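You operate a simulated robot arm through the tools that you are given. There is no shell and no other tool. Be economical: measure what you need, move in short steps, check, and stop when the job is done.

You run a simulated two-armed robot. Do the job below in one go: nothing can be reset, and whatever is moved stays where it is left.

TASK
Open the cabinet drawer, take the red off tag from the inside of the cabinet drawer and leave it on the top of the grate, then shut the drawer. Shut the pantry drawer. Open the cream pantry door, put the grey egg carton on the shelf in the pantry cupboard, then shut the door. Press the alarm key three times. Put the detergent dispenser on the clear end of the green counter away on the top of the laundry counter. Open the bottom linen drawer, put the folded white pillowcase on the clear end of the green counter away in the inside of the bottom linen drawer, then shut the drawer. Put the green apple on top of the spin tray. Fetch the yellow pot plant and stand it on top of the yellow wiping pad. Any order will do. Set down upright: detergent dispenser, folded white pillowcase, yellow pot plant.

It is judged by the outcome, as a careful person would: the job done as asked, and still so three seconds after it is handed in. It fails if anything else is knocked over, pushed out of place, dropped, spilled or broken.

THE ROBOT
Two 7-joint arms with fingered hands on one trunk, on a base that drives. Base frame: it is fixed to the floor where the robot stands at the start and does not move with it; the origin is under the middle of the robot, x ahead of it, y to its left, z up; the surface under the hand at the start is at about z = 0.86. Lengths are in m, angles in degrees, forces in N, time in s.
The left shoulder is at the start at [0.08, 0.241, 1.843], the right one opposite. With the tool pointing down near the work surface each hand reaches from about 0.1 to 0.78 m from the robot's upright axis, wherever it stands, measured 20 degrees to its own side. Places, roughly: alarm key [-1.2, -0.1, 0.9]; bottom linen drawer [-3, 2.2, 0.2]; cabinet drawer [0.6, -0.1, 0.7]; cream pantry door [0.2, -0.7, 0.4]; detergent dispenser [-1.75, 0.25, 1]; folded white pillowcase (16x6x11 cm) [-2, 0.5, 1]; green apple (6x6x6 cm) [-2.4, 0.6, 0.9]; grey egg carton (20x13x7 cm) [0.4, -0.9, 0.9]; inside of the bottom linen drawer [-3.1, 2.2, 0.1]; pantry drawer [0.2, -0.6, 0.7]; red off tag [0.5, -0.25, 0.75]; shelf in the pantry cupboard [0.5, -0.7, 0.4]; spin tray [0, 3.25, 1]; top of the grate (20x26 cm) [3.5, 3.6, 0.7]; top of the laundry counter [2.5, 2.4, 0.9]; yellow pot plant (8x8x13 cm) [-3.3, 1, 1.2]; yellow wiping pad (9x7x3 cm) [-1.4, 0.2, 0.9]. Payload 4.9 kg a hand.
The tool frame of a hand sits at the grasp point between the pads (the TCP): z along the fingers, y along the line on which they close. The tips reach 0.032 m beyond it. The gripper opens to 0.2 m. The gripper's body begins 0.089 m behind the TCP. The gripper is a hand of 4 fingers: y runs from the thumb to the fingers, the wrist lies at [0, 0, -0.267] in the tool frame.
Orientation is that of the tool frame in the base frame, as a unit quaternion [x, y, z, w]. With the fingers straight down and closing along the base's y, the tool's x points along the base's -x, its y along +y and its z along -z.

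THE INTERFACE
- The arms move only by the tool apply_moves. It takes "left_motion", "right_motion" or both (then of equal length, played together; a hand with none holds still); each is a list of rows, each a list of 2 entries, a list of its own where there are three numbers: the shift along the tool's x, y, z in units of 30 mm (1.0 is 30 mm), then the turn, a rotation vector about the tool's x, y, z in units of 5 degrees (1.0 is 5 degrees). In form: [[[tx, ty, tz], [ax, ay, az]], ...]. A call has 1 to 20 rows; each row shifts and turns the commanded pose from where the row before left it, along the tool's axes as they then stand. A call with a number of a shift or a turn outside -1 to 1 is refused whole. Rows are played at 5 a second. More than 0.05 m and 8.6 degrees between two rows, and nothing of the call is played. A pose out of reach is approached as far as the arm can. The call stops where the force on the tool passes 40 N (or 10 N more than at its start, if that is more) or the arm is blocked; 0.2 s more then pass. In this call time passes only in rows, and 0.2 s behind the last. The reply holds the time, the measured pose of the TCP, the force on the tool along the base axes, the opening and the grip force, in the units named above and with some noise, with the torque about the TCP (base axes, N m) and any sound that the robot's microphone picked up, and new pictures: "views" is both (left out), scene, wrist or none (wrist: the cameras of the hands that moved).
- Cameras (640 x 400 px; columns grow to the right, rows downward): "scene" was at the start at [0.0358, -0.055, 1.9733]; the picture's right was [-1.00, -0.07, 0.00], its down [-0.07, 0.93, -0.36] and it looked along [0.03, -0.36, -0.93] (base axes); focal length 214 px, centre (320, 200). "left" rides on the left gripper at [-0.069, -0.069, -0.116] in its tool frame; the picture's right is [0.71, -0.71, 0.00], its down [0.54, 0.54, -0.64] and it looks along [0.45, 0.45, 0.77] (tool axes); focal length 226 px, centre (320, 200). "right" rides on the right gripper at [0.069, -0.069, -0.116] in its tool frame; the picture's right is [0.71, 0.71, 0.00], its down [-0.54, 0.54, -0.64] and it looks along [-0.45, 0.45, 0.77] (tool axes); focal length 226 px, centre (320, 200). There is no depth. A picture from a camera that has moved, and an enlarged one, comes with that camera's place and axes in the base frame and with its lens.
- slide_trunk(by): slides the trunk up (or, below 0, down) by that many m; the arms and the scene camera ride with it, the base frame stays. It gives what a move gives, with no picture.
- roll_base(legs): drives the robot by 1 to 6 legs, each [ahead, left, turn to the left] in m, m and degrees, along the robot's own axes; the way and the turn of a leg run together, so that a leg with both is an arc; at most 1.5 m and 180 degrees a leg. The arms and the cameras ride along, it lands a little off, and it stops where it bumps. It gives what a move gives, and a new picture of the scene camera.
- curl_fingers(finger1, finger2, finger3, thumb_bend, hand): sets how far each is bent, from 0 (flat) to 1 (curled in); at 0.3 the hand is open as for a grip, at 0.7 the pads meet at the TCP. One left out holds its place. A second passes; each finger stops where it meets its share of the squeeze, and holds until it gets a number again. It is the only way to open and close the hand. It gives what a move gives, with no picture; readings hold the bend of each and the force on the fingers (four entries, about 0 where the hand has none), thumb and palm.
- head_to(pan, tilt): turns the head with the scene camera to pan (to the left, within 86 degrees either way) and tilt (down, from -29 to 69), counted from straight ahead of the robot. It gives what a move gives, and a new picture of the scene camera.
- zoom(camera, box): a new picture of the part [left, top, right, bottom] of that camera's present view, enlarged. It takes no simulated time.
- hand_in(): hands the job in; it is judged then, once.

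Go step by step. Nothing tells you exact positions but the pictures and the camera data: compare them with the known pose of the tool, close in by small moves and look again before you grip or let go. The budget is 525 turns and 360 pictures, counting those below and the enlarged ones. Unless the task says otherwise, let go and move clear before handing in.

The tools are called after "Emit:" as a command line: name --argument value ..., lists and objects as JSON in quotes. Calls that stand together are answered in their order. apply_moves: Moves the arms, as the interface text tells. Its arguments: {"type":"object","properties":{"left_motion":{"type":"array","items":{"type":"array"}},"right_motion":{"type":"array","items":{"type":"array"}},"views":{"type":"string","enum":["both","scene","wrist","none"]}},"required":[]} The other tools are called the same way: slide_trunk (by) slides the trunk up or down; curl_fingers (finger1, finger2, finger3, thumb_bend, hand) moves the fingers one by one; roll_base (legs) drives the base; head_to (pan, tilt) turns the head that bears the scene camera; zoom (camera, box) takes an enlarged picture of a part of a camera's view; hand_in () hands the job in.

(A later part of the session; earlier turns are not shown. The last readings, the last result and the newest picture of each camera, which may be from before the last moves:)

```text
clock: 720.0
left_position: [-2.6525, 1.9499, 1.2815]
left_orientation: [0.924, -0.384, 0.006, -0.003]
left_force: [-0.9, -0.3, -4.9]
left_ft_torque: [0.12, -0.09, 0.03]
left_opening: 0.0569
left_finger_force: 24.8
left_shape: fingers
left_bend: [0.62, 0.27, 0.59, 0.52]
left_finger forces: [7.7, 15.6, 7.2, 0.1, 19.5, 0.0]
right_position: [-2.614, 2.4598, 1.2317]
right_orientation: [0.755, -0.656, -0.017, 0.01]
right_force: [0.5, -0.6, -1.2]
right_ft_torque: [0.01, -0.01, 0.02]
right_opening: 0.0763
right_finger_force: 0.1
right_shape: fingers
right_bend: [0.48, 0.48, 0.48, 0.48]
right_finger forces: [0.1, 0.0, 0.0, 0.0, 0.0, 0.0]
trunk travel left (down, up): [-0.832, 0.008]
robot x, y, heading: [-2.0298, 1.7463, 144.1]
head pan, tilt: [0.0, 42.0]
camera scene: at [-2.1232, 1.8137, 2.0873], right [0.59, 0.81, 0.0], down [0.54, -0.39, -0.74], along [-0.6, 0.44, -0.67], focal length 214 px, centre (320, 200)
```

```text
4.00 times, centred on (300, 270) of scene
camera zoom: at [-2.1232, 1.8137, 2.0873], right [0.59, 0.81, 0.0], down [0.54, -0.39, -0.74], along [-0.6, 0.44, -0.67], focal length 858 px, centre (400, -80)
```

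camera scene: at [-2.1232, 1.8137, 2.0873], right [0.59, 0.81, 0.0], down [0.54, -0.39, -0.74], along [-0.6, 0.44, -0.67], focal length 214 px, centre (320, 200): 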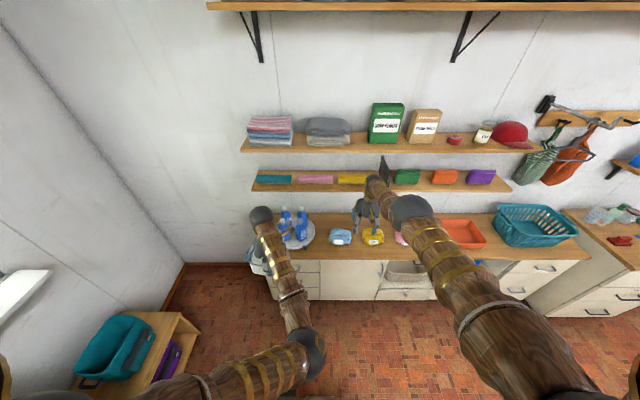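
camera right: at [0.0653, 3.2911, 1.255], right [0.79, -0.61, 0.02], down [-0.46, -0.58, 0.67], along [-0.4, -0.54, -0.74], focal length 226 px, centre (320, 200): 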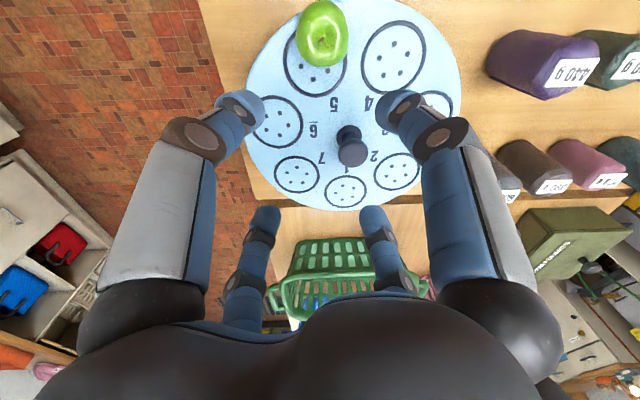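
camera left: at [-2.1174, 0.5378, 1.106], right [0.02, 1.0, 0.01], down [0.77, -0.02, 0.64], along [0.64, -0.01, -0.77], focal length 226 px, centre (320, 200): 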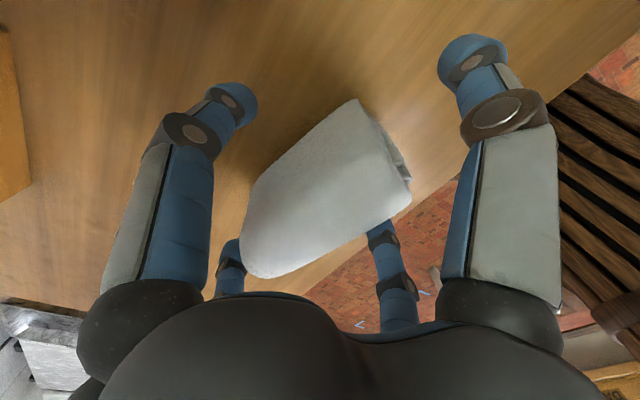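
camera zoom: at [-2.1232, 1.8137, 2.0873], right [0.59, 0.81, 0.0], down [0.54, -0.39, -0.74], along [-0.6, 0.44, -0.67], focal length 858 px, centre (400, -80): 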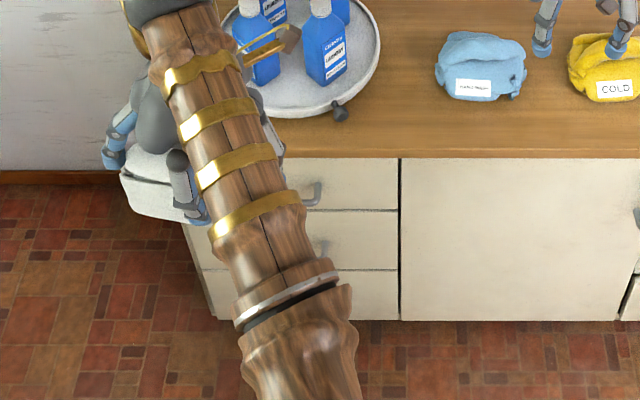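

Three drawers; bottom handle near z 0.29. I move the left arm outward, shift the base left and back, lower, and pitch the right hand for the handle.

Emit:
apply_moves --left_motion '[[[0, 1, 0], [0, 0, 0]], [[0, 1, 0], [0, 0, 0]], [[0, 1, 0], [0, 0, 0]], [[0, 1, 0], [0, 0, 0]], [[0, 1, 0], [0, 0, 0]], [[0, 1, 0], [0, 0, 0]], [[0, 1, 0], [0, 0, 0]], [[0, 1, 0], [0, 0, 0]], [[0, 1, 0], [0, 0, 0]]]' --right_motion '[[[0, 0, 0], [0, 0, -1]], [[0, 0, 0], [0, 0, -1]], [[0, 0, 0], [0, 0, -1]], [[0, 0, 0], [0, 0, -1]], [[0, 0, 0], [0, 0, -1]], [[0, 0, 0], [0, 0, -1]], [[0, 0, 0], [0, 0, -1]], [[0, 0, 0], [0, 0, -1]], [[0, 0, 0], [0, 0, -1]]]' --views "none"

Emit:
roll_base --legs '[[-0.27, 0, -0.7], [0, 0.44, 0]]'

Emit:
slide_trunk --by -0.78

Emit:
apply_moves --right_motion '[[[0, 0, 0], [0, -1, 0]], [[0, 0, 0], [0, -1, 0]], [[0, 0, 0], [0, -1, 0]], [[0, 0, 0], [0, -1, 0]], [[0, 0, 0], [0, -1, 0]], [[0, 0, 0], [0, -1, 0]], [[0, 0, 0], [0, -1, 0]], [[0, 0, 0], [0, -1, 0]], [[0, 0, 0], [0, -1, 0]], [[0.7, 0, 0.7], [0, 0, 0]], [[0.7, 0, 0.7], [0, 0, 0]], [[0.7, 0, 0.7], [0, 0, 0]], [[0.7, 0, 0.7], [0, 0, 0]]]' --views "none"

Emit:
curl_fingers --hand "right" --finger1 0.5 --finger2 0.2 --finger3 0.5 --thumb_bend 0.2

Emit:
zoom --camera "right" --box '[0, 0, 640, 400]'

```text
clock: 722.0
left_position: [-2.8449, 1.7575, 1.2775]
left_orientation: [0.923, -0.384, 0.007, -0.002]
left_force: [0.5, -0.3, -5.4]
left_ft_torque: [0.12, -0.11, 0.01]
left_opening: 0.0565
left_finger_force: 24.6
left_shape: fingers
left_bend: [0.62, 0.27, 0.59, 0.52]
left_finger forces: [7.7, 15.4, 7.2, 0.1, 19.6, 0.0]
right_position: [-2.6156, 2.4606, 1.2317]
right_orientation: [0.949, -0.316, -0.018, 0.002]
right_force: [-0.9, -0.5, 0.0]
right_ft_torque: [0.0, -0.01, 0.0]
right_opening: 0.0762
right_finger_force: 0.0
right_shape: fingers
right_bend: [0.48, 0.48, 0.48, 0.48]
right_finger forces: [0.0, 0.0, 0.0, 0.0, 0.0, 0.1]
trunk travel left (down, up): [-0.832, 0.008]
robot x, y, heading: [-2.031, 1.745, 144.1]
head pan, tilt: [0.0, 42.0]
```

```text
clock: 726.2
left_position: [-2.889, 1.2517, 1.2805]
left_orientation: [0.921, -0.389, 0.005, -0.002]
left_force: [-0.2, 0.4, -6.1]
left_ft_torque: [0.06, -0.07, 0.01]
left_opening: 0.0566
left_finger_force: 24.9
left_shape: fingers
left_bend: [0.62, 0.27, 0.59, 0.52]
left_finger forces: [7.7, 15.3, 7.2, 0.1, 19.7, 0.0]
right_position: [-2.6525, 1.9505, 1.2315]
right_orientation: [0.946, -0.323, -0.019, 0.005]
right_force: [0.3, 0.1, -0.4]
right_ft_torque: [-0.06, 0.04, 0.03]
right_opening: 0.0758
right_finger_force: 0.0
right_shape: fingers
right_bend: [0.48, 0.48, 0.48, 0.48]
right_finger forces: [0.0, 0.0, 0.0, 0.0, 0.0, 0.0]
trunk travel left (down, up): [-0.832, 0.008]
robot x, y, heading: [-2.0789, 1.2291, 143.4]
head pan, tilt: [0.0, 42.0]
camera scene: at [-2.1672, 1.3005, 2.0872], right [0.59, 0.8, 0.0], down [0.54, -0.4, -0.74], along [-0.6, 0.44, -0.67], focal length 214 px, centre (320, 200)
```

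scene: 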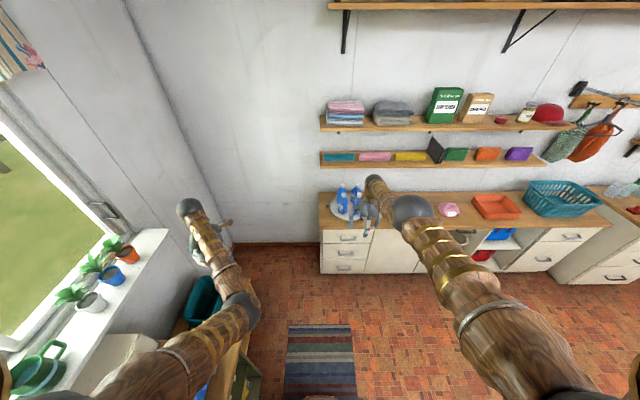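

```text
refused: -0.78 is not a number from -0.4 to 0.4
```

```text
clock: 729.0
left_position: [-2.89, 1.2486, 1.2793]
left_orientation: [0.922, -0.388, 0.006, -0.003]
left_force: [0.0, -0.2, -6.6]
left_ft_torque: [0.06, -0.08, -0.01]
left_opening: 0.0565
left_finger_force: 25.0
left_shape: fingers
left_bend: [0.62, 0.27, 0.59, 0.52]
left_finger forces: [7.7, 15.4, 7.3, 0.1, 19.6, 0.0]
right_position: [-2.7333, 2.0055, 1.1492]
right_orientation: [0.867, -0.298, -0.38, -0.12]
right_force: [-0.8, -0.2, -0.7]
right_ft_torque: [-0.02, 0.01, -0.02]
right_opening: 0.0762
right_finger_force: 0.1
right_shape: fingers
right_bend: [0.48, 0.48, 0.48, 0.48]
right_finger forces: [0.0, 0.0, 0.1, 0.1, 0.0, 0.1]
right hand out of reach, approached as far as the arm can: row 1, 2, 3, 4, 5, 6, 7, 8, 9, 10, 11, 12, 13
trunk travel left (down, up): [-0.832, 0.008]
robot x, y, heading: [-2.0757, 1.228, 143.9]
head pan, tilt: [0.0, 42.0]
```

```text
clock: 730.0
left_position: [-2.8899, 1.2478, 1.279]
left_orientation: [0.922, -0.388, 0.007, -0.003]
left_force: [0.0, 0.0, -6.1]
left_ft_torque: [0.09, -0.08, -0.03]
left_opening: 0.0565
left_finger_force: 24.8
left_shape: fingers
left_bend: [0.62, 0.27, 0.59, 0.52]
left_finger forces: [7.7, 15.4, 7.2, 0.0, 19.6, 0.0]
right_position: [-2.7319, 2.0053, 1.1477]
right_orientation: [0.867, -0.298, -0.38, -0.121]
right_force: [0.5, 0.4, 0.4]
right_ft_torque: [-0.01, 0.01, -0.02]
right_opening: 0.1249
right_finger_force: 0.1
right_shape: fingers
right_bend: [0.5, 0.2, 0.5, 0.2]
right_finger forces: [0.0, 0.1, 0.0, 0.0, 0.1, 0.0]
trunk travel left (down, up): [-0.832, 0.008]
robot x, y, heading: [-2.079, 1.232, 143.2]
head pan, tilt: [0.0, 42.0]
```

```text
1.00 times, centred on (320, 200) of right (not enlarged: the box is as wide or as high as the picture)
camera zoom: at [-2.5863, 1.9807, 1.1762], right [-0.05, -0.86, -0.5], down [-0.24, -0.48, 0.84], along [-0.97, 0.17, -0.18], focal length 226 px, centre (320, 200)
```

zoom: 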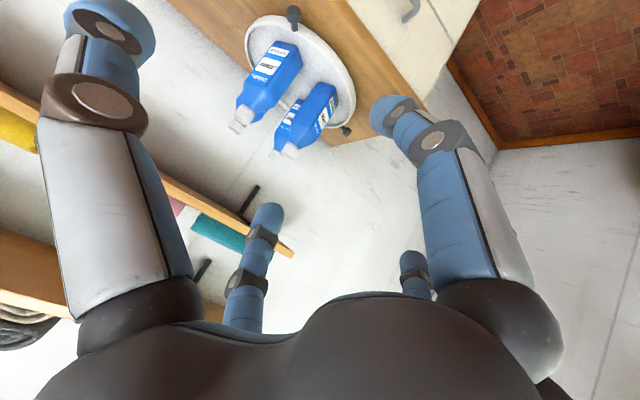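

Emit:
slide_trunk --by -0.4

Emit:
slide_trunk --by -0.38

Emit:
apply_moves --right_motion '[[[0.7, 0, 0.7], [0, 0, 0]], [[0.7, 0, 0.7], [0, 0, 0]], [[0.7, 0, 0.7], [0, 0, 0]]]' --views "wrist"

```text
clock: 733.9
left_position: [-2.8886, 1.2484, 0.8788]
left_orientation: [0.922, -0.388, 0.006, -0.003]
left_force: [-0.2, 0.2, -5.8]
left_ft_torque: [0.1, -0.08, 0.05]
left_opening: 0.0564
left_finger_force: 24.7
left_shape: fingers
left_bend: [0.62, 0.27, 0.59, 0.52]
left_finger forces: [7.7, 15.4, 7.3, 0.1, 19.6, 0.0]
right_position: [-2.732, 2.007, 0.7496]
right_orientation: [0.868, -0.298, -0.379, -0.12]
right_force: [0.8, 1.0, -1.0]
right_ft_torque: [0.01, 0.01, 0.01]
right_opening: 0.1248
right_finger_force: 0.1
right_shape: fingers
right_bend: [0.5, 0.2, 0.5, 0.2]
right_finger forces: [0.1, 0.0, 0.0, 0.1, 0.1, 0.1]
trunk travel left (down, up): [-0.432, 0.408]
robot x, y, heading: [-2.0788, 1.2287, 143.6]
head pan, tilt: [0.0, 42.0]
```

```text
clock: 737.1
left_position: [-2.8889, 1.2546, 0.5171]
left_orientation: [0.92, -0.392, 0.001, -0.004]
left_force: [9.9, 4.5, 17.4]
left_ft_torque: [-1.2, 1.14, 0.38]
left_opening: 0.0587
left_finger_force: 42.3
left_shape: fingers
left_bend: [0.62, 0.25, 0.58, 0.5]
left_finger forces: [8.6, 28.4, 11.7, 0.0, 35.2, 0.1]
right_position: [-2.7289, 2.0081, 0.3815]
right_orientation: [0.866, -0.3, -0.381, -0.121]
right_force: [0.8, 0.5, 0.7]
right_ft_torque: [-0.01, -0.03, 0.0]
right_opening: 0.1249
right_finger_force: 0.0
right_shape: fingers
right_bend: [0.5, 0.2, 0.5, 0.2]
right_finger forces: [0.1, 0.0, 0.0, 0.0, 0.0, 0.1]
trunk travel left (down, up): [-0.064, 0.776]
robot x, y, heading: [-2.0808, 1.227, 143.4]
head pan, tilt: [0.0, 42.0]
stopped: the force on the tool passed its limit at 48 N (the readings are from after the stop); the commanded pose is now the measured one
```

```text
clock: 737.9
left_position: [-2.889, 1.2531, 0.5182]
left_orientation: [0.92, -0.391, 0.002, -0.003]
left_force: [10.8, 9.3, 21.6]
left_ft_torque: [-1.36, 1.24, 0.2]
left_opening: 0.0581
left_finger_force: 42.1
left_shape: fingers
left_bend: [0.62, 0.25, 0.58, 0.5]
left_finger forces: [9.5, 28.4, 10.8, 0.0, 36.3, 0.0]
right_position: [-2.7097, 1.9868, 0.3428]
right_orientation: [0.867, -0.299, -0.381, -0.12]
right_force: [-0.6, -0.3, 0.4]
right_ft_torque: [-0.03, -0.04, -0.01]
right_opening: 0.1249
right_finger_force: 0.1
right_shape: fingers
right_bend: [0.5, 0.2, 0.5, 0.2]
right_finger forces: [0.0, 0.0, 0.1, 0.1, 0.1, 0.0]
right hand out of reach, approached as far as the arm can: row 1, 2, 3
trunk travel left (down, up): [-0.064, 0.776]
robot x, y, heading: [-2.0784, 1.2313, 143.4]
head pan, tilt: [0.0, 42.0]
camera right: at [-2.5631, 1.9621, 0.3708], right [-0.06, -0.86, -0.5], down [-0.24, -0.48, 0.84], along [-0.97, 0.17, -0.18], focal length 226 px, centre (320, 200)
```

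right: 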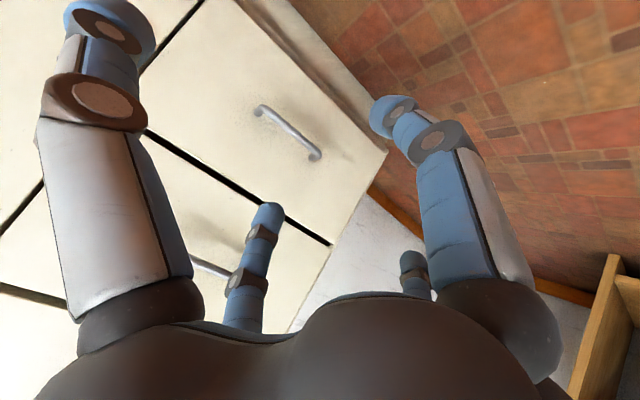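

The pillow touched the stool beside me; I lift it and bring it in. The bottom handle is at z ≈0.235, so I shift arm and base to reach it.

Emit:
apply_moves --left_motion '[[[0, 0, -1], [0, 0, 0]], [[0, 0, -1], [0, 0, 0]], [[0, 0, -1], [0, 0, 0]], [[0, 0, -1], [0, 0, 0]], [[0, -0.7, -1], [0, 0, 0]], [[0, -1, -0.5], [0, 0, 0]], [[0, -1, 0], [0, 0, 0]], [[0, -1, 0], [0, 0, 0]]]' --right_motion '[[[0.7, 0, -0.7], [0, 0, 0]], [[0.7, 0, -0.7], [0, 0, 0]], [[0.7, 0, -0.7], [0, 0, 0]], [[0.7, 0, -0.7], [0, 0, 0]], [[0.7, 0, -0.7], [0, 0, 0]], [[0.7, 0, 0.7], [0, 0, 0]], [[0.7, 0, 0.7], [0, 0, 0]], [[0.7, 0, 0.7], [0, 0, 0]]]' --views "none"

Emit:
roll_base --legs '[[0.25, 0, 0]]'

Emit:
zoom --camera "right" --box '[0, 0, 640, 400]'

```text
clock: 739.7
left_position: [-2.8104, 1.3294, 0.6792]
left_orientation: [0.921, -0.39, 0.005, -0.004]
left_force: [-0.1, -0.2, -6.2]
left_ft_torque: [0.14, -0.06, 0.02]
left_opening: 0.0578
left_finger_force: 40.0
left_shape: fingers
left_bend: [0.62, 0.25, 0.58, 0.5]
left_finger forces: [9.2, 27.7, 8.8, 0.0, 33.9, 0.0]
right_position: [-2.6432, 1.9232, 0.2358]
right_orientation: [0.867, -0.3, -0.38, -0.121]
right_force: [-1.1, 0.2, 1.4]
right_ft_torque: [0.0, 0.0, -0.01]
right_opening: 0.1248
right_finger_force: 0.0
right_shape: fingers
right_bend: [0.5, 0.2, 0.5, 0.2]
right_finger forces: [0.0, 0.1, 0.0, 0.0, 0.1, 0.0]
right hand out of reach, approached as far as the arm can: row 1, 2, 3, 4, 5, 6, 7, 8
trunk travel left (down, up): [-0.064, 0.776]
robot x, y, heading: [-2.0779, 1.2307, 143.5]
head pan, tilt: [0.0, 42.0]
```

```text
clock: 741.5
left_position: [-3.0128, 1.4801, 0.6779]
left_orientation: [0.92, -0.392, 0.005, -0.004]
left_force: [0.2, 0.7, -6.0]
left_ft_torque: [0.13, -0.1, -0.05]
left_opening: 0.0577
left_finger_force: 39.6
left_shape: fingers
left_bend: [0.62, 0.25, 0.58, 0.5]
left_finger forces: [9.4, 27.8, 8.7, 0.1, 33.8, 0.0]
right_position: [-2.8415, 2.0732, 0.2344]
right_orientation: [0.867, -0.3, -0.379, -0.121]
right_force: [-0.8, -0.4, 0.0]
right_ft_torque: [-0.02, 0.03, 0.0]
right_opening: 0.1245
right_finger_force: 0.1
right_shape: fingers
right_bend: [0.5, 0.2, 0.5, 0.2]
right_finger forces: [0.0, 0.0, 0.1, 0.0, 0.1, 0.1]
trunk travel left (down, up): [-0.064, 0.776]
robot x, y, heading: [-2.2753, 1.3764, 143.2]
head pan, tilt: [0.0, 42.0]
camera scene: at [-2.3694, 1.4459, 1.3197], right [0.6, 0.8, 0.0], down [0.54, -0.4, -0.74], along [-0.6, 0.44, -0.67], focal length 214 px, centre (320, 200)
```

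scene: 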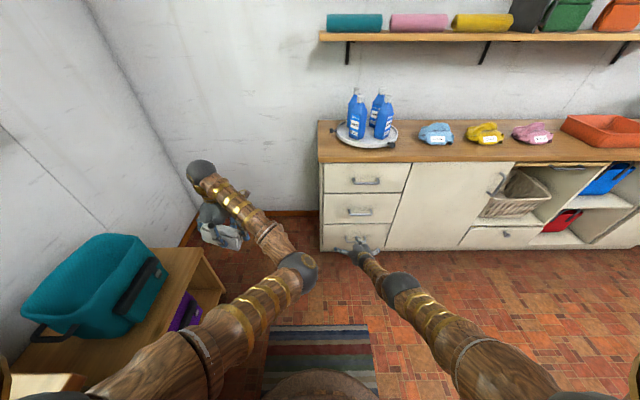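

```text
1.00 times, centred on (320, 200) of right (not enlarged: the box is as wide or as high as the picture)
camera zoom: at [-2.695, 2.0482, 0.2632], right [-0.06, -0.86, -0.5], down [-0.24, -0.48, 0.84], along [-0.97, 0.17, -0.18], focal length 226 px, centre (320, 200)
```

zoom: 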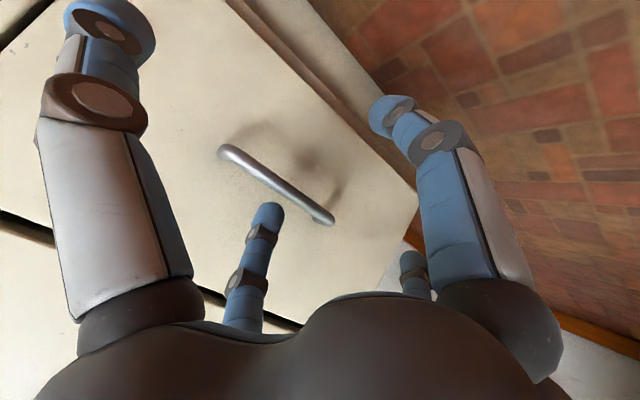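

Emit:
roll_base --legs '[[0.066, -0.008, 0]]'

Emit:
curl_fingers --hand "right" --finger1 0.8 --finger3 0.8

Emit:
roll_base --legs '[[-0.12, 0, 0]]'

```text
clock: 742.5
left_position: [-3.0591, 1.522, 0.6803]
left_orientation: [0.92, -0.392, 0.004, -0.005]
left_force: [-0.1, 1.1, -5.1]
left_ft_torque: [0.09, -0.08, -0.02]
left_opening: 0.0579
left_finger_force: 39.7
left_shape: fingers
left_bend: [0.62, 0.25, 0.58, 0.5]
left_finger forces: [9.3, 27.7, 8.9, 0.1, 33.8, 0.0]
right_position: [-2.8901, 2.1185, 0.2356]
right_orientation: [0.867, -0.299, -0.38, -0.12]
right_force: [12.8, -10.0, 3.3]
right_ft_torque: [0.31, 0.38, 0.0]
right_opening: 0.1245
right_finger_force: 8.7
right_shape: fingers
right_bend: [0.5, 0.2, 0.65, 0.2]
right_finger forces: [0.0, 0.1, 16.9, 0.0, 0.0, 0.0]
trunk travel left (down, up): [-0.064, 0.776]
robot x, y, heading: [-2.3265, 1.4166, 143.7]
head pan, tilt: [0.0, 42.0]
camera scene: at [-2.4164, 1.4903, 1.32], right [0.6, 0.8, 0.0], down [0.54, -0.4, -0.74], along [-0.6, 0.44, -0.67], focal length 214 px, centre (320, 200)
```

scene: 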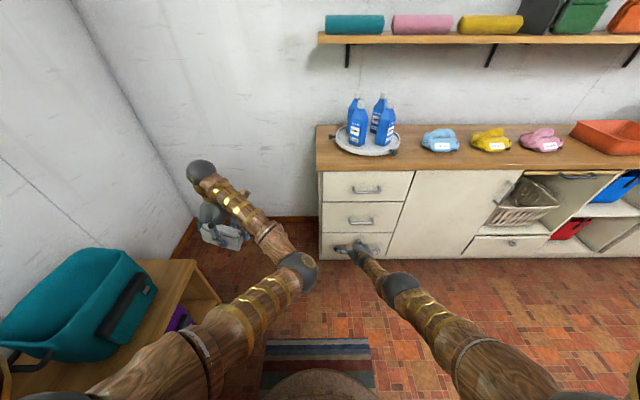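

```text
clock: 743.5
left_position: [-3.0595, 1.5232, 0.6792]
left_orientation: [0.92, -0.392, 0.004, -0.003]
left_force: [0.3, 0.5, -5.0]
left_ft_torque: [0.12, -0.1, 0.01]
left_opening: 0.058
left_finger_force: 39.7
left_shape: fingers
left_bend: [0.62, 0.25, 0.58, 0.5]
left_finger forces: [9.2, 27.8, 8.8, 0.1, 33.8, 0.0]
right_position: [-2.89, 2.1181, 0.2363]
right_orientation: [0.867, -0.299, -0.38, -0.121]
right_force: [-0.6, -0.5, -1.1]
right_ft_torque: [0.0, -0.01, 0.01]
right_opening: 0.1109
right_finger_force: 0.1
right_shape: fingers
right_bend: [0.68, 0.2, 0.78, 0.2]
right_finger forces: [0.0, 0.0, 0.0, 0.0, 0.0, 0.0]
trunk travel left (down, up): [-0.064, 0.776]
robot x, y, heading: [-2.3244, 1.4219, 143.6]
head pan, tilt: [0.0, 42.0]
```

```text
clock: 744.8
left_position: [-2.9632, 1.4523, 0.6808]
left_orientation: [0.92, -0.391, 0.004, -0.004]
left_force: [0.5, -0.6, -4.5]
left_ft_torque: [0.14, -0.02, 0.0]
left_opening: 0.0577
left_finger_force: 40.0
left_shape: fingers
left_bend: [0.62, 0.25, 0.58, 0.5]
left_finger forces: [9.2, 27.9, 8.7, 0.0, 33.7, 0.1]
right_position: [-2.7947, 2.0474, 0.2378]
right_orientation: [0.867, -0.3, -0.38, -0.121]
right_force: [-1.0, -0.3, -0.3]
right_ft_torque: [-0.04, -0.02, -0.01]
right_opening: 0.1111
right_finger_force: 0.1
right_shape: fingers
right_bend: [0.68, 0.2, 0.78, 0.2]
right_finger forces: [0.1, 0.0, 0.0, 0.0, 0.1, 0.0]
trunk travel left (down, up): [-0.064, 0.776]
robot x, y, heading: [-2.2278, 1.3515, 143.4]
head pan, tilt: [0.0, 42.0]
camera scene: at [-2.3198, 1.4189, 1.32], right [0.6, 0.8, 0.0], down [0.54, -0.4, -0.74], along [-0.6, 0.44, -0.67], focal length 214 px, centre (320, 200)
```

scene: 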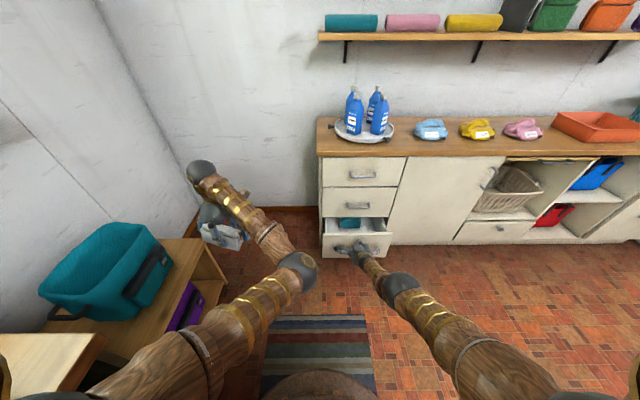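

The bottom drawer is coming out. Pull further.

Emit:
roll_base --legs '[[-0.15, 0, 0]]'

Emit:
zoom --camera "scene" --box '[290, 180, 430, 280]'

```text
clock: 746.1
left_position: [-2.8434, 1.3618, 0.6806]
left_orientation: [0.92, -0.391, 0.004, -0.004]
left_force: [0.0, -0.7, -4.0]
left_ft_torque: [0.11, -0.08, -0.01]
left_opening: 0.0577
left_finger_force: 39.5
left_shape: fingers
left_bend: [0.62, 0.25, 0.58, 0.5]
left_finger forces: [9.2, 27.9, 8.9, 0.0, 33.6, 0.0]
right_position: [-2.6734, 1.9583, 0.237]
right_orientation: [0.867, -0.299, -0.38, -0.12]
right_force: [0.2, -0.6, -0.3]
right_ft_torque: [0.02, -0.01, 0.02]
right_opening: 0.1108
right_finger_force: 0.1
right_shape: fingers
right_bend: [0.68, 0.2, 0.78, 0.2]
right_finger forces: [0.0, 0.0, 0.0, 0.0, 0.1, 0.0]
trunk travel left (down, up): [-0.064, 0.776]
robot x, y, heading: [-2.1142, 1.263, 143.3]
head pan, tilt: [0.0, 42.0]
camera scene: at [-2.2001, 1.33, 1.32], right [0.6, 0.8, 0.0], down [0.54, -0.4, -0.74], along [-0.6, 0.44, -0.67], focal length 214 px, centre (320, 200)
```

scene: 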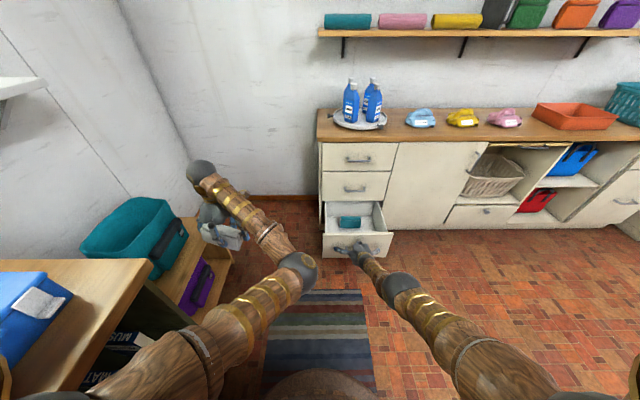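

```text
4.00 times, centred on (360, 230) of scene
camera zoom: at [-2.2001, 1.33, 1.32], right [0.6, 0.8, 0.0], down [0.54, -0.4, -0.74], along [-0.6, 0.44, -0.67], focal length 858 px, centre (160, 80)
```

zoom: 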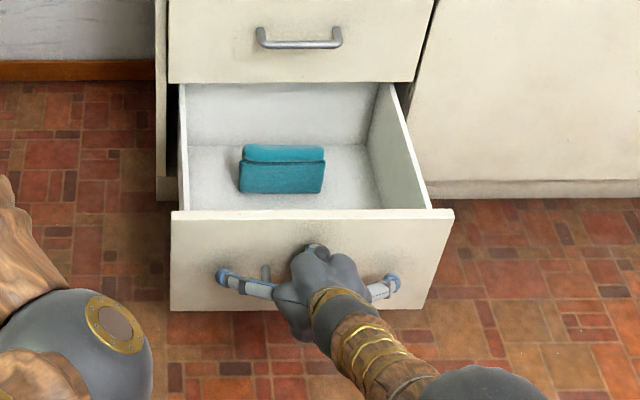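

I pull a bit more to make room for the hand.

Emit:
roll_base --legs '[[-0.08, 0, 0]]'

Emit:
zoom --camera "scene" --box '[290, 170, 430, 270]'

```text
clock: 747.2
left_position: [-2.7809, 1.3159, 0.6824]
left_orientation: [0.92, -0.391, 0.004, -0.005]
left_force: [0.0, -0.3, -4.5]
left_ft_torque: [0.12, -0.03, 0.0]
left_opening: 0.0579
left_finger_force: 39.4
left_shape: fingers
left_bend: [0.62, 0.25, 0.58, 0.5]
left_finger forces: [9.3, 27.9, 8.8, 0.0, 33.7, 0.0]
right_position: [-2.6137, 1.9122, 0.2396]
right_orientation: [0.866, -0.299, -0.383, -0.122]
right_force: [-6.9, 4.4, 18.0]
right_ft_torque: [0.46, 0.58, 0.03]
right_opening: 0.1108
right_finger_force: 9.2
right_shape: fingers
right_bend: [0.8, 0.2, 0.63, 0.2]
right_finger forces: [0.0, 0.0, 19.1, 0.0, 0.1, 0.1]
trunk travel left (down, up): [-0.064, 0.776]
robot x, y, heading: [-2.0464, 1.2153, 143.4]
head pan, tilt: [0.0, 42.0]
camera scene: at [-2.1353, 1.2814, 1.3205], right [0.6, 0.8, 0.0], down [0.54, -0.4, -0.74], along [-0.6, 0.44, -0.67], focal length 214 px, centre (320, 200)
```

scene: 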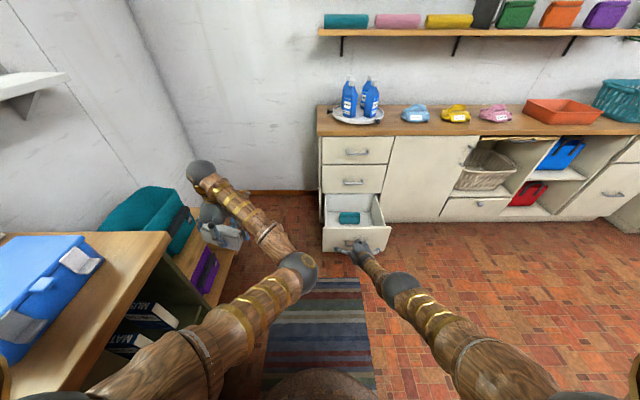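

```text
4.00 times, centred on (360, 220) of scene
camera zoom: at [-2.1353, 1.2814, 1.3205], right [0.6, 0.8, 0.0], down [0.54, -0.4, -0.74], along [-0.6, 0.44, -0.67], focal length 858 px, centre (160, 120)
```

zoom: 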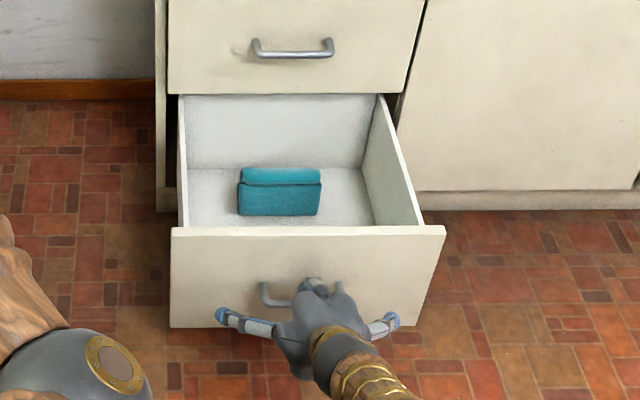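

Enough room now. I release the handle, tuck the right arm back, and bring the pillowcase over the drawer.

Emit:
curl_fingers --hand "right" --finger1 0.3 --finger3 0.3

Emit:
apply_moves --right_motion '[[[0.68, 0, -0.73], [0, 0, 0]], [[0.68, 0, -0.73], [0, 0, 0]], [[0.68, 0, -0.73], [0, 0, 0]], [[0.17, 0, -1], [0, 0, 0]], [[0.17, 0, -1], [0, 0, 0]], [[0.17, 0, -1], [0, 0, 0]], [[0.17, 0, -1], [0, 0, 0]], [[0.17, 0, -1], [0, 0, 0]], [[0.17, 0, -1], [0, 0, 0]], [[0.17, 0, -1], [0, 0, 0]], [[0.17, 0, -1], [0, 0, 0]], [[0.17, 0, -1], [0, 0, 0]], [[0.17, 0, -1], [0, 0, 0]]]' --views "none"

Emit:
roll_base --legs '[[-0.05, 0, 0], [0, -0.59, 0], [0.49, 0, 0]]'

Emit:
zoom --camera "left" --box '[0, 0, 640, 400]'

```text
clock: 748.2
left_position: [-2.7807, 1.3176, 0.6792]
left_orientation: [0.92, -0.391, 0.004, -0.003]
left_force: [-0.1, -0.6, -6.3]
left_ft_torque: [0.11, -0.1, 0.04]
left_opening: 0.058
left_finger_force: 40.4
left_shape: fingers
left_bend: [0.62, 0.25, 0.58, 0.5]
left_finger forces: [9.2, 28.0, 8.8, 0.1, 33.6, 0.2]
right_position: [-2.6143, 1.912, 0.237]
right_orientation: [0.867, -0.298, -0.381, -0.12]
right_force: [-0.7, 0.0, 0.2]
right_ft_torque: [-0.01, 0.0, 0.03]
right_opening: 0.1515
right_finger_force: 0.1
right_shape: fingers
right_bend: [0.3, 0.2, 0.3, 0.2]
right_finger forces: [0.1, 0.0, 0.1, 0.1, 0.1, 0.0]
trunk travel left (down, up): [-0.064, 0.776]
robot x, y, heading: [-2.0486, 1.2171, 143.4]
head pan, tilt: [0.0, 42.0]
```

```text
clock: 751.0
left_position: [-2.7808, 1.3177, 0.6809]
left_orientation: [0.92, -0.392, 0.004, -0.004]
left_force: [-0.3, 0.0, -4.8]
left_ft_torque: [0.11, -0.1, 0.0]
left_opening: 0.0575
left_finger_force: 39.6
left_shape: fingers
left_bend: [0.62, 0.25, 0.58, 0.5]
left_finger forces: [9.2, 28.1, 8.9, 0.0, 33.6, 0.1]
right_position: [-2.6103, 1.9109, 0.2363]
right_orientation: [0.866, -0.298, -0.382, -0.121]
right_force: [0.3, 0.2, -0.1]
right_ft_torque: [-0.02, -0.01, 0.02]
right_opening: 0.1514
right_finger_force: 0.0
right_shape: fingers
right_bend: [0.3, 0.2, 0.3, 0.2]
right_finger forces: [0.0, 0.0, 0.1, 0.0, 0.0, 0.1]
right hand out of reach, approached as far as the arm can: row 1, 2, 3, 4, 5, 6, 7, 8, 9, 10, 11, 12, 13
trunk travel left (down, up): [-0.064, 0.776]
robot x, y, heading: [-2.0483, 1.2171, 143.4]
head pan, tilt: [0.0, 42.0]
```

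```text
clock: 756.8
left_position: [-2.6961, 1.9974, 0.679]
left_orientation: [0.919, -0.394, 0.006, -0.004]
left_force: [0.8, 0.7, -6.2]
left_ft_torque: [0.07, -0.16, 0.03]
left_opening: 0.0579
left_finger_force: 40.3
left_shape: fingers
left_bend: [0.62, 0.25, 0.58, 0.5]
left_finger forces: [9.1, 28.3, 8.9, 0.1, 33.7, 0.0]
right_position: [-2.5166, 2.5894, 0.2276]
right_orientation: [0.867, -0.302, -0.376, -0.122]
right_force: [17.2, -13.6, 4.7]
right_ft_torque: [1.05, 1.36, -0.05]
right_opening: 0.1516
right_finger_force: 11.1
right_shape: fingers
right_bend: [0.3, 0.2, 0.32, 0.2]
right_finger forces: [0.0, 0.0, 22.3, 0.1, 0.0, 0.1]
trunk travel left (down, up): [-0.064, 0.776]
robot x, y, heading: [-1.9631, 1.8908, 143.1]
head pan, tilt: [0.0, 42.0]
stopped in leg 3: the force on the tool passed its limit at 64 N (the readings are from after the stop); the commanded pose is now the measured one
camera scene: at [-2.0543, 1.962, 1.3198], right [0.6, 0.8, 0.0], down [0.54, -0.4, -0.74], along [-0.59, 0.45, -0.67], focal length 214 px, centre (320, 200)
```

scene: 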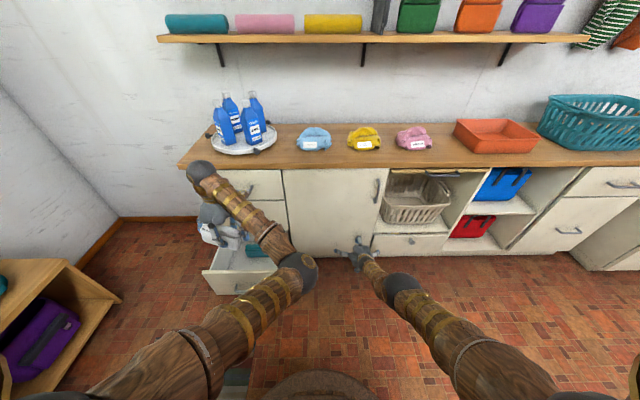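

```text
1.00 times, centred on (320, 200) of left (not enlarged: the box is as wide or as high as the picture)
camera zoom: at [-2.6943, 2.0958, 0.7951], right [1.0, -0.02, 0.01], down [-0.03, -0.77, 0.64], along [0.0, -0.64, -0.77], focal length 226 px, centre (320, 200)
```

zoom: 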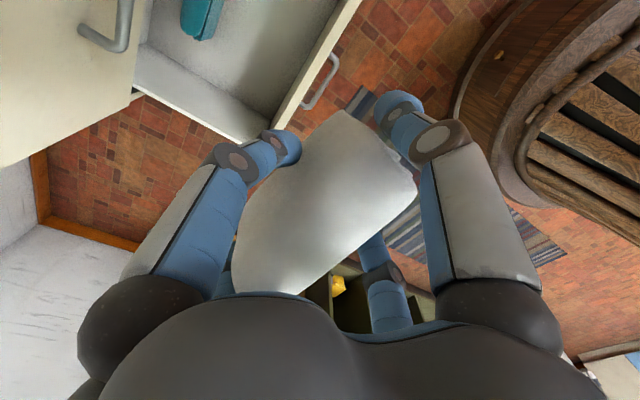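

I back off, turn the right hand vertical and draw it in so the base can get closer.

Emit:
roll_base --legs '[[-0.15, 0, 0.3]]'

Emit:
apply_moves --right_motion '[[[0, 0, 0], [0, 1, 0]], [[0, 0, 0], [0, 1, 0]], [[0, 0, 0], [0, 1, 0]], [[0, 0, 0], [0, 1, 0]], [[0, 0, 0], [0, 1, 0]], [[0, 0, 0], [0, 1, 0]], [[0, 0, 0], [0, 1, 0]], [[0, 0, 0], [0, 1, 0]], [[0, 0, 0], [0, 1, 0]], [[1, 0, -0.5], [0, 0, 0]], [[1, 0, -0.5], [0, 0, 0]], [[1, 0, -0.5], [0, 0, 0]], [[1, 0, -0.5], [0, 0, 0]], [[1, 0, -0.5], [0, 0, 0]], [[1, 0, -0.5], [0, 0, 0]], [[1, 0, -0.5], [0, 0, 0]], [[1, 0, -0.5], [0, 0, 0]], [[1, 0, 0], [0, 0, 0]], [[1, 0, 0], [0, 0, 0]]]' --views "none"

```text
clock: 758.2
left_position: [-2.5775, 1.9027, 0.6815]
left_orientation: [0.921, -0.39, 0.004, -0.004]
left_force: [-0.5, -0.1, -4.7]
left_ft_torque: [0.13, -0.07, -0.01]
left_opening: 0.0578
left_finger_force: 39.5
left_shape: fingers
left_bend: [0.62, 0.25, 0.58, 0.5]
left_finger forces: [8.9, 28.4, 9.1, 0.1, 33.5, 0.0]
right_position: [-2.4073, 2.4972, 0.2327]
right_orientation: [0.867, -0.298, -0.381, -0.121]
right_force: [-0.1, 0.2, -0.5]
right_ft_torque: [-0.02, -0.05, 0.02]
right_opening: 0.1514
right_finger_force: 0.0
right_shape: fingers
right_bend: [0.3, 0.2, 0.3, 0.2]
right_finger forces: [0.0, 0.1, 0.0, 0.0, 0.0, 0.1]
trunk travel left (down, up): [-0.064, 0.776]
robot x, y, heading: [-1.8476, 1.8026, 143.5]
head pan, tilt: [0.0, 42.0]
camera scene: at [-1.9339, 1.8719, 1.32], right [0.59, 0.8, 0.0], down [0.54, -0.4, -0.74], along [-0.6, 0.44, -0.67], focal length 214 px, centre (320, 200)
```

scene: 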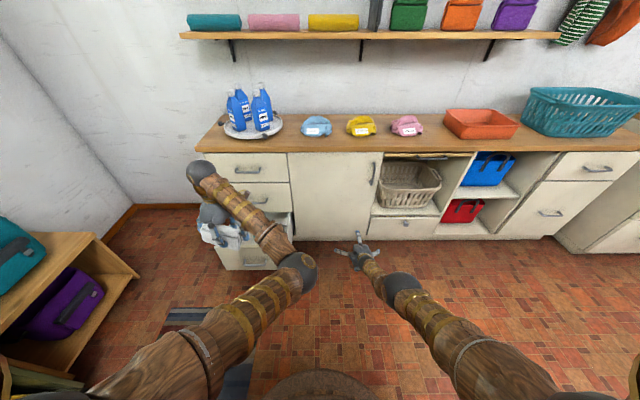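

```text
clock: 762.2
left_position: [-2.577, 1.9042, 0.6802]
left_orientation: [0.921, -0.391, 0.005, -0.003]
left_force: [0.0, 0.1, -4.6]
left_ft_torque: [0.09, -0.07, 0.0]
left_opening: 0.0575
left_finger_force: 40.0
left_shape: fingers
left_bend: [0.62, 0.25, 0.58, 0.5]
left_finger forces: [9.1, 28.4, 8.9, 0.2, 33.4, 0.1]
right_position: [-2.1342, 2.2501, 0.376]
right_orientation: [0.945, -0.323, -0.044, -0.008]
right_force: [-0.9, 0.2, 0.3]
right_ft_torque: [-0.02, 0.01, 0.0]
right_opening: 0.1514
right_finger_force: 0.0
right_shape: fingers
right_bend: [0.3, 0.2, 0.3, 0.2]
right_finger forces: [0.0, 0.1, 0.0, 0.0, 0.1, 0.1]
right hand out of reach, approached as far as the arm can: row 1, 3, 4, 5, 6, 7, 8, 9
trunk travel left (down, up): [-0.064, 0.776]
robot x, y, heading: [-1.8445, 1.8038, 143.3]
head pan, tilt: [0.0, 42.0]
```

Emit:
roll_base --legs '[[0.258, 0, 0]]'

Emit:
apply_moves --left_motion '[[[0, 0, 1], [0, 0, 0]], [[0, 0, 1], [0, 0, 0]], [[0, 0, 1], [0, 0, 0]], [[0, 0, 1], [0, 0, 0]], [[0, 0, 1], [0, 0, 0]], [[0, 0, 1], [0, 0, 0]], [[0, 0, 1], [0, 0, 0]], [[0, 0, 1], [0, 0, 0]]]' --views "wrist"

```text
clock: 764.1
left_position: [-2.7871, 2.0584, 0.6782]
left_orientation: [0.921, -0.39, 0.006, -0.004]
left_force: [0.0, -0.3, -5.7]
left_ft_torque: [0.05, -0.09, -0.04]
left_opening: 0.0576
left_finger_force: 39.8
left_shape: fingers
left_bend: [0.62, 0.25, 0.58, 0.5]
left_finger forces: [9.1, 28.4, 8.9, 0.1, 33.3, 0.0]
right_position: [-2.3448, 2.4037, 0.3742]
right_orientation: [0.945, -0.324, -0.044, -0.007]
right_force: [0.1, -0.7, -0.4]
right_ft_torque: [-0.01, 0.01, -0.01]
right_opening: 0.1515
right_finger_force: 0.0
right_shape: fingers
right_bend: [0.3, 0.2, 0.3, 0.2]
right_finger forces: [0.0, 0.1, 0.0, 0.0, 0.0, 0.0]
trunk travel left (down, up): [-0.064, 0.776]
robot x, y, heading: [-2.052, 1.9611, 144.0]
head pan, tilt: [0.0, 42.0]
camera scene: at [-2.1455, 2.028, 1.3197], right [0.59, 0.8, 0.0], down [0.54, -0.4, -0.74], along [-0.6, 0.44, -0.67], focal length 214 px, centre (320, 200)
```

scene: 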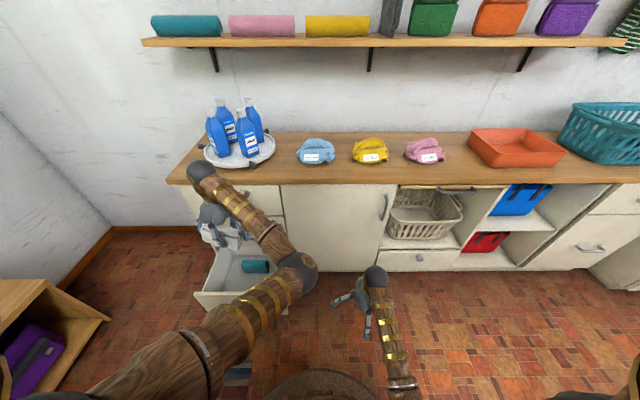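

```text
clock: 765.9
left_position: [-2.7856, 2.0587, 0.4399]
left_orientation: [0.921, -0.39, 0.004, -0.004]
left_force: [0.3, -0.3, -5.8]
left_ft_torque: [0.11, -0.1, -0.04]
left_opening: 0.0578
left_finger_force: 39.9
left_shape: fingers
left_bend: [0.62, 0.25, 0.58, 0.5]
left_finger forces: [8.9, 28.8, 8.4, 0.1, 33.2, 0.1]
right_position: [-2.3453, 2.403, 0.3746]
right_orientation: [0.945, -0.324, -0.042, -0.008]
right_force: [0.9, -0.6, -0.8]
right_ft_torque: [0.0, 0.01, 0.02]
right_opening: 0.1515
right_finger_force: 0.2
right_shape: fingers
right_bend: [0.3, 0.2, 0.3, 0.2]
right_finger forces: [0.0, 0.1, 0.0, 0.0, 0.0, 0.0]
trunk travel left (down, up): [-0.064, 0.776]
robot x, y, heading: [-2.0539, 1.9579, 143.7]
head pan, tilt: [0.0, 42.0]
camera left: at [-2.7847, 2.1564, 0.5557], right [1.0, -0.01, 0.01], down [-0.02, -0.77, 0.64], along [0.0, -0.64, -0.77], focal length 226 px, centre (320, 200)
```

left: 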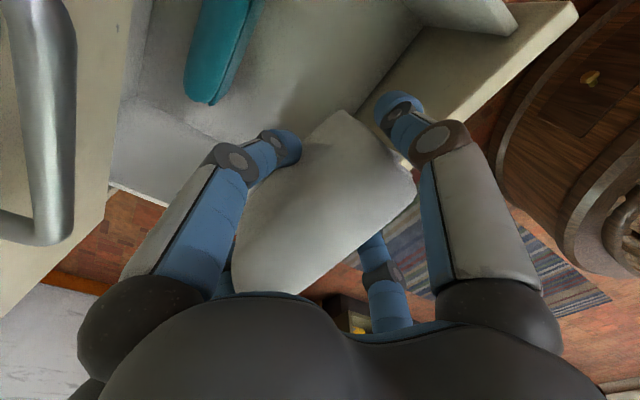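

Emit:
apply_moves --left_motion '[[[0, 0, 0.9], [0, 0, 0]], [[0, 0, 0.9], [0, 0, 0]], [[0, 0, 0.9], [0, 0, 0]], [[0, 0, 0.9], [0, 0, 0]], [[0, 0, 0.9], [0, 0, 0]], [[0, 0, 0.9], [0, 0, 0]], [[0, 0, 0.9], [0, 0, 0]], [[0, 0, 0.4], [0, 0, 0]], [[0, 0, 0.3], [0, 0, 0]], [[0, 0, 0.3], [0, 0, 0]], [[0, 0, 0.2], [0, 0, 0]], [[0, 0, 0.2], [0, 0, 0]], [[0, 0, 0.2], [0, 0, 0]], [[0, 0, 0.2], [0, 0, 0]]]' --views "none"

```text
clock: 768.5
left_position: [-2.7896, 2.0602, 0.2154]
left_orientation: [0.922, -0.388, -0.003, -0.004]
left_force: [-4.1, -3.0, 22.9]
left_ft_torque: [0.65, -0.8, 0.02]
left_opening: 0.0521
left_finger_force: 42.9
left_shape: fingers
left_bend: [0.61, 0.2, 0.59, 0.51]
left_finger forces: [10.1, 36.4, 9.7, 0.0, 29.2, 0.0]
right_position: [-2.3456, 2.4032, 0.3752]
right_orientation: [0.945, -0.324, -0.044, -0.008]
right_force: [-0.1, -0.1, 0.4]
right_ft_torque: [-0.01, -0.03, -0.02]
right_opening: 0.1512
right_finger_force: 0.1
right_shape: fingers
right_bend: [0.3, 0.2, 0.3, 0.2]
right_finger forces: [0.0, 0.0, 0.1, 0.1, 0.0, 0.1]
trunk travel left (down, up): [-0.064, 0.776]
robot x, y, heading: [-2.0529, 1.9583, 143.8]
head pan, tilt: [0.0, 42.0]
stopped in row 13 (left hand): the force on the tool passed its limit at 41 N (the readings are from after the stop); the commanded pose is now the measured one
```

Emit:
zoom --camera "left" --box '[0, 0, 640, 400]'

```text
1.00 times, centred on (320, 200) of left (not enlarged: the box is as wide or as high as the picture)
camera zoom: at [-2.7866, 2.1567, 0.3312], right [1.0, -0.01, 0.0], down [-0.01, -0.77, 0.64], along [-0.01, -0.64, -0.77], focal length 226 px, centre (320, 200)
```

zoom: 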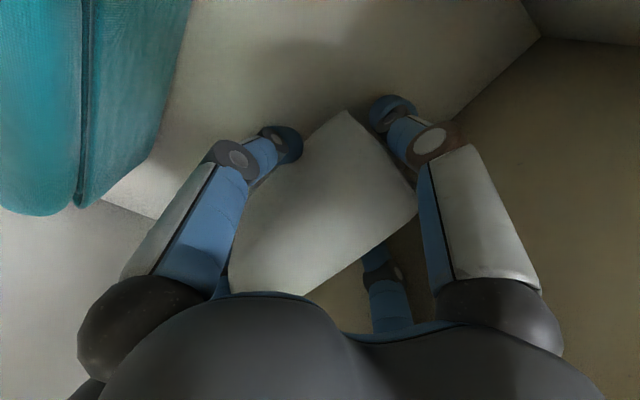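

The pillowcase rests on the drawer floor, upright. I release gently and lift the hand out.

Emit:
curl_fingers --hand "left" --finger2 0.15 --thumb_bend 0.3

Emit:
curl_fingers --hand "left" --finger1 0.52 --finger3 0.5

Emit:
apply_moves --left_motion '[[[0, 0, -0.5], [0, 0, 0]], [[0, 0, -1], [0, 0, 0]], [[0, 0, -1], [0, 0, 0]], [[0, 0, -1], [0, 0, 0]], [[0, 0, -1], [0, 0, 0]], [[0, 0, -1], [0, 0, 0]], [[0, 0, -1], [0, 0, 0]], [[0, 0, -1], [0, 0, 0]], [[0, 0, -1], [0, 0, 0]]]' --views "wrist"

```text
clock: 769.5
left_position: [-2.7856, 2.0593, 0.2113]
left_orientation: [0.922, -0.388, 0.0, -0.003]
left_force: [0.2, 0.0, -4.6]
left_ft_torque: [0.0, -0.05, -0.01]
left_opening: 0.0992
left_finger_force: 8.7
left_shape: fingers
left_bend: [0.62, 0.15, 0.59, 0.3]
left_finger forces: [8.0, 0.1, 8.1, 0.1, 0.0, 0.1]
right_position: [-2.3453, 2.4023, 0.3745]
right_orientation: [0.945, -0.323, -0.043, -0.008]
right_force: [-0.1, -0.9, 0.8]
right_ft_torque: [-0.02, 0.02, -0.01]
right_opening: 0.1514
right_finger_force: 0.0
right_shape: fingers
right_bend: [0.3, 0.2, 0.3, 0.2]
right_finger forces: [0.1, 0.1, 0.1, 0.0, 0.1, 0.0]
trunk travel left (down, up): [-0.064, 0.776]
robot x, y, heading: [-2.054, 1.9585, 143.8]
head pan, tilt: [0.0, 42.0]
```

```text
clock: 770.5
left_position: [-2.7862, 2.0587, 0.2115]
left_orientation: [0.922, -0.388, 0.001, -0.003]
left_force: [0.8, 0.4, 0.1]
left_ft_torque: [0.01, 0.03, 0.0]
left_opening: 0.1076
left_finger_force: 0.1
left_shape: fingers
left_bend: [0.52, 0.15, 0.5, 0.3]
left_finger forces: [0.0, 0.0, 0.1, 0.0, 0.0, 0.0]
right_position: [-2.3458, 2.4023, 0.3739]
right_orientation: [0.945, -0.323, -0.044, -0.007]
right_force: [-0.2, -0.3, 0.5]
right_ft_torque: [0.02, 0.0, 0.01]
right_opening: 0.1514
right_finger_force: 0.0
right_shape: fingers
right_bend: [0.3, 0.2, 0.3, 0.2]
right_finger forces: [0.1, 0.0, 0.0, 0.1, 0.0, 0.0]
trunk travel left (down, up): [-0.064, 0.776]
robot x, y, heading: [-2.0538, 1.9598, 143.4]
head pan, tilt: [0.0, 42.0]
```

```text
clock: 772.5
left_position: [-2.7856, 2.0572, 0.4664]
left_orientation: [0.922, -0.388, 0.001, -0.002]
left_force: [-0.3, -0.2, 0.1]
left_ft_torque: [-0.02, -0.02, -0.01]
left_opening: 0.1076
left_finger_force: 0.2
left_shape: fingers
left_bend: [0.52, 0.15, 0.5, 0.3]
left_finger forces: [0.0, 0.0, 0.0, 0.0, 0.0, 0.0]
right_position: [-2.3464, 2.4032, 0.3743]
right_orientation: [0.945, -0.324, -0.044, -0.009]
right_force: [0.2, -0.7, -0.4]
right_ft_torque: [-0.01, 0.01, -0.01]
right_opening: 0.1516
right_finger_force: 0.0
right_shape: fingers
right_bend: [0.3, 0.2, 0.3, 0.2]
right_finger forces: [0.0, 0.1, 0.0, 0.1, 0.0, 0.1]
trunk travel left (down, up): [-0.064, 0.776]
robot x, y, heading: [-2.0521, 1.9523, 143.9]
head pan, tilt: [0.0, 42.0]
camera left: at [-2.7843, 2.1552, 0.5836], right [1.0, -0.01, 0.0], down [-0.01, -0.77, 0.64], along [0.0, -0.64, -0.77], focal length 226 px, centre (320, 200)
```

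left: 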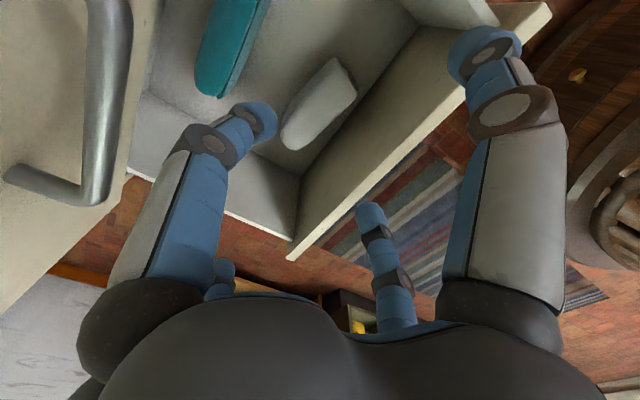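

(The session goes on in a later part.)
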